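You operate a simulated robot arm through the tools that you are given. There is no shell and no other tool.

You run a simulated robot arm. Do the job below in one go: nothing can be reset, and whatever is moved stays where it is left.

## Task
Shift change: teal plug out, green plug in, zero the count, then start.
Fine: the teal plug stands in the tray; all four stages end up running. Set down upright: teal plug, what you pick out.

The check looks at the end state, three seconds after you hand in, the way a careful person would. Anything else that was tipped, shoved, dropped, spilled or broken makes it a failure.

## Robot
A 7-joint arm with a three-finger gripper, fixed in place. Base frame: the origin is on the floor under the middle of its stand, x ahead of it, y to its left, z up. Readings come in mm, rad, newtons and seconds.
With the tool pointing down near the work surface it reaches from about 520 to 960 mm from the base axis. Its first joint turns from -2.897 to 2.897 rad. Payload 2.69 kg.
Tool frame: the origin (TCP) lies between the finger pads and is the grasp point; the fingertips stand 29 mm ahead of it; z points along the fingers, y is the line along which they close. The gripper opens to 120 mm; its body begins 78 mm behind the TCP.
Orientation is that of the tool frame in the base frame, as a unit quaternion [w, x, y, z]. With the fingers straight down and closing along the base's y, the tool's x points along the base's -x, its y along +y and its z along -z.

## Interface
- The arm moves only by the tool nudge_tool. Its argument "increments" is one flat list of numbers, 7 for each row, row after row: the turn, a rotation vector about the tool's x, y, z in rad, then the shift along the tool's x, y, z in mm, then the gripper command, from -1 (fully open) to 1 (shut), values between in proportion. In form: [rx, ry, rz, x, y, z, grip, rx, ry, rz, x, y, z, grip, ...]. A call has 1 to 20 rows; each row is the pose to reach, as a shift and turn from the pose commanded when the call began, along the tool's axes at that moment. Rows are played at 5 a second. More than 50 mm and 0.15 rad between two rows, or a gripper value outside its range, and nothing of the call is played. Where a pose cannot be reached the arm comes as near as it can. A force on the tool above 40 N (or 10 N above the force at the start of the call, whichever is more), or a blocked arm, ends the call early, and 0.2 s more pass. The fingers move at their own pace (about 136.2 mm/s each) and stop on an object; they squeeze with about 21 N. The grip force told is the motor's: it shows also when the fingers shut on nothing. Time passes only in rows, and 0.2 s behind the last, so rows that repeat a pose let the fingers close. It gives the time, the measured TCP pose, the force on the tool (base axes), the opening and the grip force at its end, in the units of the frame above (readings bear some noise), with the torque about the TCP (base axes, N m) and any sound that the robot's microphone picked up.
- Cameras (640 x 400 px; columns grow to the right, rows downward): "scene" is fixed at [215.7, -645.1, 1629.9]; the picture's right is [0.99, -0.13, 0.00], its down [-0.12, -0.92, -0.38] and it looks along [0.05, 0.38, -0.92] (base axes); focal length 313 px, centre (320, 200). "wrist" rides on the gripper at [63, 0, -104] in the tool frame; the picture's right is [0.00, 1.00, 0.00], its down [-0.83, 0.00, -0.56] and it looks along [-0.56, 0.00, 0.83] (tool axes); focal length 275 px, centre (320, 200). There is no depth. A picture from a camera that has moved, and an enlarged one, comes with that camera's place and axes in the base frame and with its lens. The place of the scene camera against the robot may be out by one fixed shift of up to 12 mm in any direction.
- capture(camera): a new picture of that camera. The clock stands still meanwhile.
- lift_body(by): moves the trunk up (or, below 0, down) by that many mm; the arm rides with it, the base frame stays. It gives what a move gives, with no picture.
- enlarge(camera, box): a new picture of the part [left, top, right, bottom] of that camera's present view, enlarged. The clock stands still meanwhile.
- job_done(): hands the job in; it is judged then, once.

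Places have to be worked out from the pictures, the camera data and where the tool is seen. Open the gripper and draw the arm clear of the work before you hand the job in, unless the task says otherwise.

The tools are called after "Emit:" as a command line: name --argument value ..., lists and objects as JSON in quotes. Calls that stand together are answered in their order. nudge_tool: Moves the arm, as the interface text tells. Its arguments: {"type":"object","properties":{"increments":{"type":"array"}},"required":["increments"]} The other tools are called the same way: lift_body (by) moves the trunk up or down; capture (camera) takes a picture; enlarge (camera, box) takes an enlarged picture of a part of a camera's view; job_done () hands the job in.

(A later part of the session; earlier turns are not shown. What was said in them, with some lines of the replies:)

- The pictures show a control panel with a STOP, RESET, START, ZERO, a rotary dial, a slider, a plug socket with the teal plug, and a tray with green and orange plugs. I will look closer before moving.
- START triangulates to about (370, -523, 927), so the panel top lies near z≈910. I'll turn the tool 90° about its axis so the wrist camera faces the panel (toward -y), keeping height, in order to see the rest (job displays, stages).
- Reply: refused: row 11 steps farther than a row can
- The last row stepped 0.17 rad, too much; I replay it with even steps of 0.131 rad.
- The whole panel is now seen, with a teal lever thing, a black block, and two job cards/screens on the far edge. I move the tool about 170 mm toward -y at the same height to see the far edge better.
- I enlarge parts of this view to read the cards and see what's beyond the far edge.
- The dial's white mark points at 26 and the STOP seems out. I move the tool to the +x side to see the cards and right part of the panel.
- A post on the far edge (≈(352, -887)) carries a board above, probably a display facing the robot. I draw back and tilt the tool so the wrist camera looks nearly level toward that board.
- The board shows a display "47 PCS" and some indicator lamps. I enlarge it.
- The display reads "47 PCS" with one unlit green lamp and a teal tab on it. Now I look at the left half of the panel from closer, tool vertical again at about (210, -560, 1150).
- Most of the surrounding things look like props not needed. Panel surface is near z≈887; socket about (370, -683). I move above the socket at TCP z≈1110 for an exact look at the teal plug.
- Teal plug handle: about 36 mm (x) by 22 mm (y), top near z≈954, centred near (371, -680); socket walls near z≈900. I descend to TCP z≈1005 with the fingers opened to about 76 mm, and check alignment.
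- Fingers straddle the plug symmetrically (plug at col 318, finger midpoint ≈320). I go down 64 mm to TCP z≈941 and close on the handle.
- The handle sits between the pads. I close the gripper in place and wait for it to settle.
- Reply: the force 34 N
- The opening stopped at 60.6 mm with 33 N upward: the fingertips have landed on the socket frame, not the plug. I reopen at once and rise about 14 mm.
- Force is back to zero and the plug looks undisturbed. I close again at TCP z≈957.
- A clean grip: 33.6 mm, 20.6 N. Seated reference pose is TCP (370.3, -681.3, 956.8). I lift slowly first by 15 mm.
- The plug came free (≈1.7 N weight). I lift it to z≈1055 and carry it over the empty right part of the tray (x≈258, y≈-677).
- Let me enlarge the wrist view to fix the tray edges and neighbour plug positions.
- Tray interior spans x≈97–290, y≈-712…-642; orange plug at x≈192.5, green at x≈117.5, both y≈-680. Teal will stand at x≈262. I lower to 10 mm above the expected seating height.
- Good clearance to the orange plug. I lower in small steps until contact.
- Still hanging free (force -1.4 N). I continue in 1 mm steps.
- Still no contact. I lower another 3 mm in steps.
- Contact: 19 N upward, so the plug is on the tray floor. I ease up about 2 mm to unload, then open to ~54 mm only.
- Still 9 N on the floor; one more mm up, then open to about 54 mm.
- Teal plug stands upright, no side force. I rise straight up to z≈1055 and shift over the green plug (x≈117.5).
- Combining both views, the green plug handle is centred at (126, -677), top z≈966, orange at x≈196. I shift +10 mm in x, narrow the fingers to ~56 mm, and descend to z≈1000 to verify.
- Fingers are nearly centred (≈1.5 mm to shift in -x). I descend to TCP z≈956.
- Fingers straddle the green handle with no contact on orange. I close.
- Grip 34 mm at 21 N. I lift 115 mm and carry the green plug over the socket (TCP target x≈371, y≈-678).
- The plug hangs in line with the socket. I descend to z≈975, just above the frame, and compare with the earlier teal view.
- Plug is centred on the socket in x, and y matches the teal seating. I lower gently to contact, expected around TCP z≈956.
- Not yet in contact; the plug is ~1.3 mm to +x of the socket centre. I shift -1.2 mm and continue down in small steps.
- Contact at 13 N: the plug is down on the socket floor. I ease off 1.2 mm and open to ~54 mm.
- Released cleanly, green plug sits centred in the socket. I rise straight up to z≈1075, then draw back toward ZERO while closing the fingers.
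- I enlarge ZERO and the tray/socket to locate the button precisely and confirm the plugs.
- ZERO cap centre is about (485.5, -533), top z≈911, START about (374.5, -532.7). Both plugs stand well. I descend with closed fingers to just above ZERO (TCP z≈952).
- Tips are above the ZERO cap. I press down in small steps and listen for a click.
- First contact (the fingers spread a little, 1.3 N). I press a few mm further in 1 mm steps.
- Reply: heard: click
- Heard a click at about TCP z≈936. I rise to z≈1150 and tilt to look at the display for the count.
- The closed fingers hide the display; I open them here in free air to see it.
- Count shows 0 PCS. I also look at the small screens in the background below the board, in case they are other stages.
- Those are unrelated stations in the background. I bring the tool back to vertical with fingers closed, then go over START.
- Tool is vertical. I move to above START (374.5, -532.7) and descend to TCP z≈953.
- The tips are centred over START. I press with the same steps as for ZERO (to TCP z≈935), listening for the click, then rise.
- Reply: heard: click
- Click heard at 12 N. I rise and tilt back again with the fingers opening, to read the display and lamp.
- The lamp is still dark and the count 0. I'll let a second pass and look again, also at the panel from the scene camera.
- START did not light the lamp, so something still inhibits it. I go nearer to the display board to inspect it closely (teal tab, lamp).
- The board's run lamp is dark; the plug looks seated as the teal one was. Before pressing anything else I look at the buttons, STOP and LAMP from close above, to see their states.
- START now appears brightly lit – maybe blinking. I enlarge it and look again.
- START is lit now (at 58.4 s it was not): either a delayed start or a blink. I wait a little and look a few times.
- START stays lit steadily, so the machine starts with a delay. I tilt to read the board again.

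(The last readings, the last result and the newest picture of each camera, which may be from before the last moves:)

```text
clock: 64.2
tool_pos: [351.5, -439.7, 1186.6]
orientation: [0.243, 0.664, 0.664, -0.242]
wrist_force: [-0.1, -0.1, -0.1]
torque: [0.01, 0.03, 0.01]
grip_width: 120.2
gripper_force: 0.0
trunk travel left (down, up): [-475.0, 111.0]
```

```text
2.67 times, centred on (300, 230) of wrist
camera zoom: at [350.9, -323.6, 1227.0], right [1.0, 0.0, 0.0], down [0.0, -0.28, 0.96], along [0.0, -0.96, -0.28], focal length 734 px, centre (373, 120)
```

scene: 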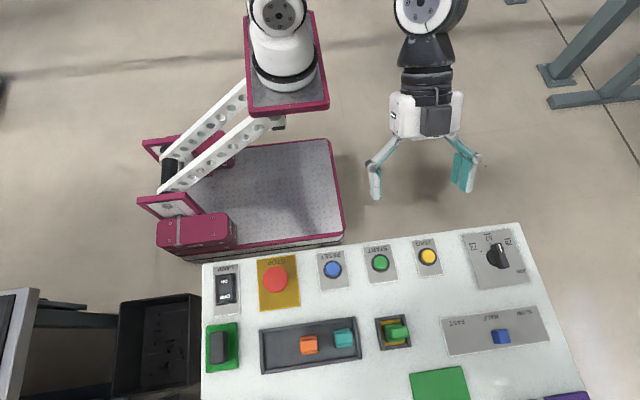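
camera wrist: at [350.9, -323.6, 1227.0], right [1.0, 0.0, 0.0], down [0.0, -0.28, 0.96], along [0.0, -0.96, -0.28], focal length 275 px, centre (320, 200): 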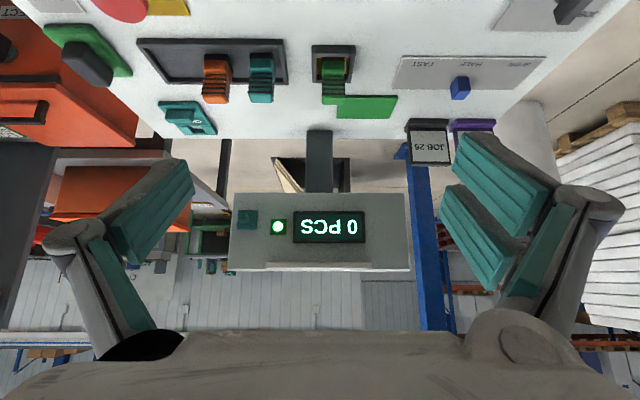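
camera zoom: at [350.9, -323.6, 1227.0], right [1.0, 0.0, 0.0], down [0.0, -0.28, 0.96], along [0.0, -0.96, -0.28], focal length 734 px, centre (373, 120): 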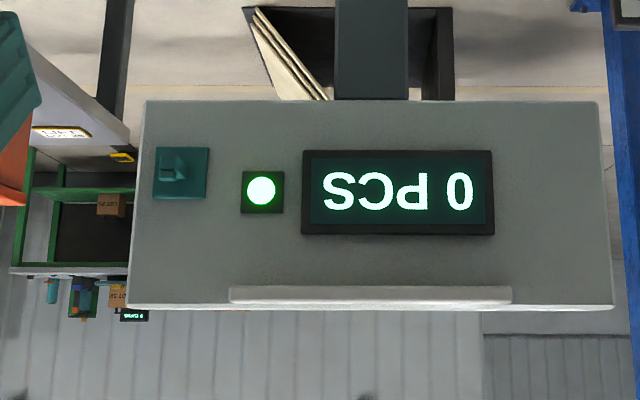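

The run lamp is lit green and the count is 0 PCS. I draw the arm back clear of the panel with the tool upright and the fingers open, then recheck that everything stays running.

Emit:
nudge_tool --increments '[0, 0.06, 0, 15, 0, -20, -1, 0, 0.12, 0, 30, 0, -40, -1, 0, 0.12, 0, 45, 0, -60, -1, 0, 0.12, 0, 45, 0, -60, -1, 0, 0.12, 0, 45, 0, -60, -1, 0, 0.12, 0, 45, 0, -60, -1]'

Emit:
capture --camera "wrist"

Emit:
enlarge --camera "wrist" --box '[200, 150, 440, 300]'

Emit:
capture --camera "scene"

Emit:
enlarge --camera "scene" --box '[190, 220, 430, 400]'

```text
clock: 65.6
tool_pos: [349.4, -369.0, 1204.0]
orientation: [0.202, 0.677, 0.678, -0.201]
wrist_force: [0.6, -0.4, 0.0]
torque: [-0.01, -0.01, 0.0]
grip_width: 119.7
gripper_force: 0.1
trunk travel left (down, up): [-475.0, 111.0]
```

```text
taken
camera wrist: at [349.7, -258.0, 1257.2], right [1.0, 0.0, 0.0], down [0.0, -0.39, 0.92], along [0.0, -0.92, -0.39], focal length 275 px, centre (320, 200)
```

wrist: 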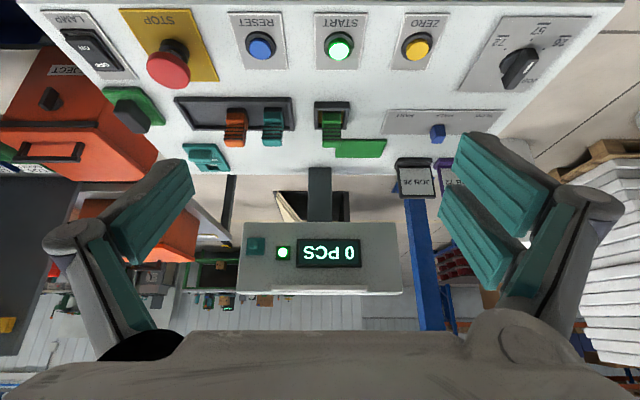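

```text
2.67 times, centred on (320, 225) of wrist
camera zoom: at [349.7, -258.0, 1257.2], right [1.0, 0.0, 0.0], down [0.0, -0.39, 0.92], along [0.0, -0.92, -0.39], focal length 734 px, centre (320, 133)
```

zoom: 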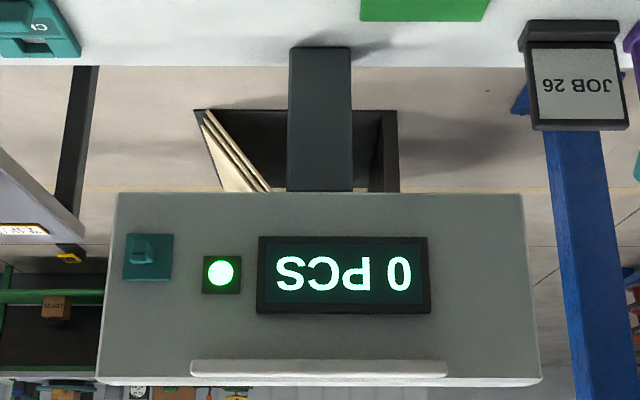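

```text
taken
```

scene: 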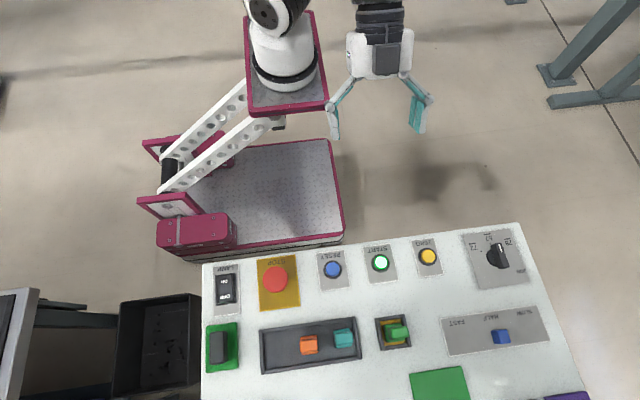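

```text
2.22 times, centred on (310, 310) of scene
camera zoom: at [215.7, -645.1, 1629.9], right [0.99, -0.13, 0.0], down [-0.12, -0.92, -0.38], along [0.05, 0.38, -0.92], focal length 696 px, centre (342, -44)
```

zoom: 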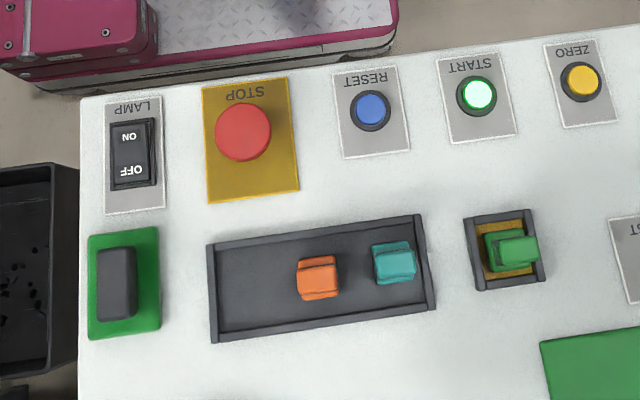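

Lamp and START remain lit, count 0, plugs upright. I wait a few more seconds to see that the state is stable.

Emit:
nudge_tool --increments '[0, 0, 0, 0, 0, 0, -1, 0, 0, 0, 0, 0, 0, -1, 0, 0, 0, 0, 0, 0, -1, 0, 0, 0, 0, 0, 0, -1, 0, 0, 0, 0, 0, 0, -1, 0, 0, 0, 0, 0, 0, -1, 0, 0, 0, 0, 0, 0, -1, 0, 0, 0, 0, 0, 0, -1, 0, 0, 0, 0, 0, 0, -1, 0, 0, 0, 0, 0, 0, -1, 0, 0, 0, 0, 0, 0, -1, 0, 0, 0, 0, 0, 0, -1, 0, 0, 0, 0, 0, 0, -1, 0, 0, 0, 0, 0, 0, -1]'

Emit:
capture --camera "wrist"

Emit:
enlarge --camera "wrist" --box '[200, 150, 440, 300]'

```text
clock: 68.6
tool_pos: [349.1, -368.4, 1204.5]
orientation: [0.202, 0.678, 0.677, -0.202]
wrist_force: [0.8, -0.8, -0.2]
torque: [-0.02, 0.0, 0.02]
grip_width: 120.1
gripper_force: 0.2
trunk travel left (down, up): [-475.0, 111.0]
```

```text
taken
camera wrist: at [349.8, -258.0, 1257.2], right [1.0, 0.0, 0.0], down [0.0, -0.39, 0.92], along [0.0, -0.92, -0.39], focal length 275 px, centre (320, 200)
```

wrist: 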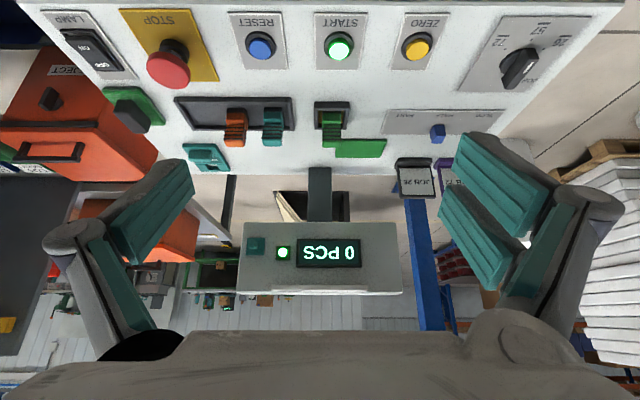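

```text
2.67 times, centred on (320, 225) of wrist
camera zoom: at [349.8, -258.0, 1257.2], right [1.0, 0.0, 0.0], down [0.0, -0.39, 0.92], along [0.0, -0.92, -0.39], focal length 734 px, centre (320, 133)
```

zoom: 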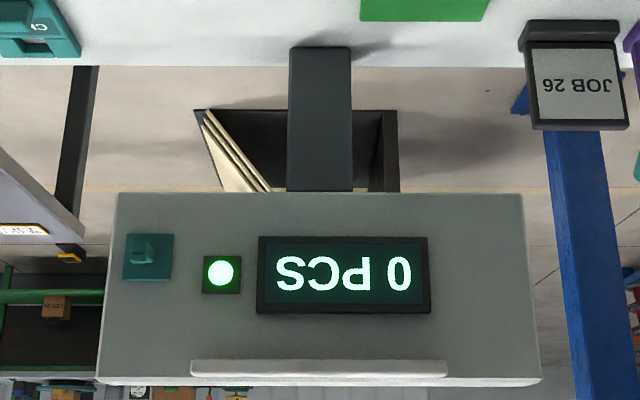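

The run lamp and START have stayed lit, the count shows 0 PCS, the green plug is in the socket and the teal plug stands upright in the tray. The gripper is open and the arm is clear of the panel. No separate readout of the four stages was visible; the lit run lamp is the only running sign I could see, so I hand the job in.

Emit:
job_done

```text
The job is handed in.
```

I made the shift change and handed the job in. I could not confirm each of the four stages separately, because I saw no readout for them.

- **Plugs:** the teal plug stands upright in the right part of the tray, and the green plug is seated in the socket.
- **Count:** ZERO clicked when pressed, and the display went from 47 PCS to 0 PCS.
- **Start:** START clicked when pressed. The START button and the run lamp lit a few seconds later and were still lit at my last look, about seven seconds after I first saw START lit. That is the only sign I have that all four stages are running.
- **Contact to know about:** on my first try at the teal plug, the fingertips landed on the socket frame and pushed with about 33 N. I reopened, rose and gripped higher. Neither the plug nor the frame looked disturbed.

I did not touch the orange plug or the other controls, and in the last pictures nothing was tipped or moved. The gripper is open and the arm is clear of the panel.
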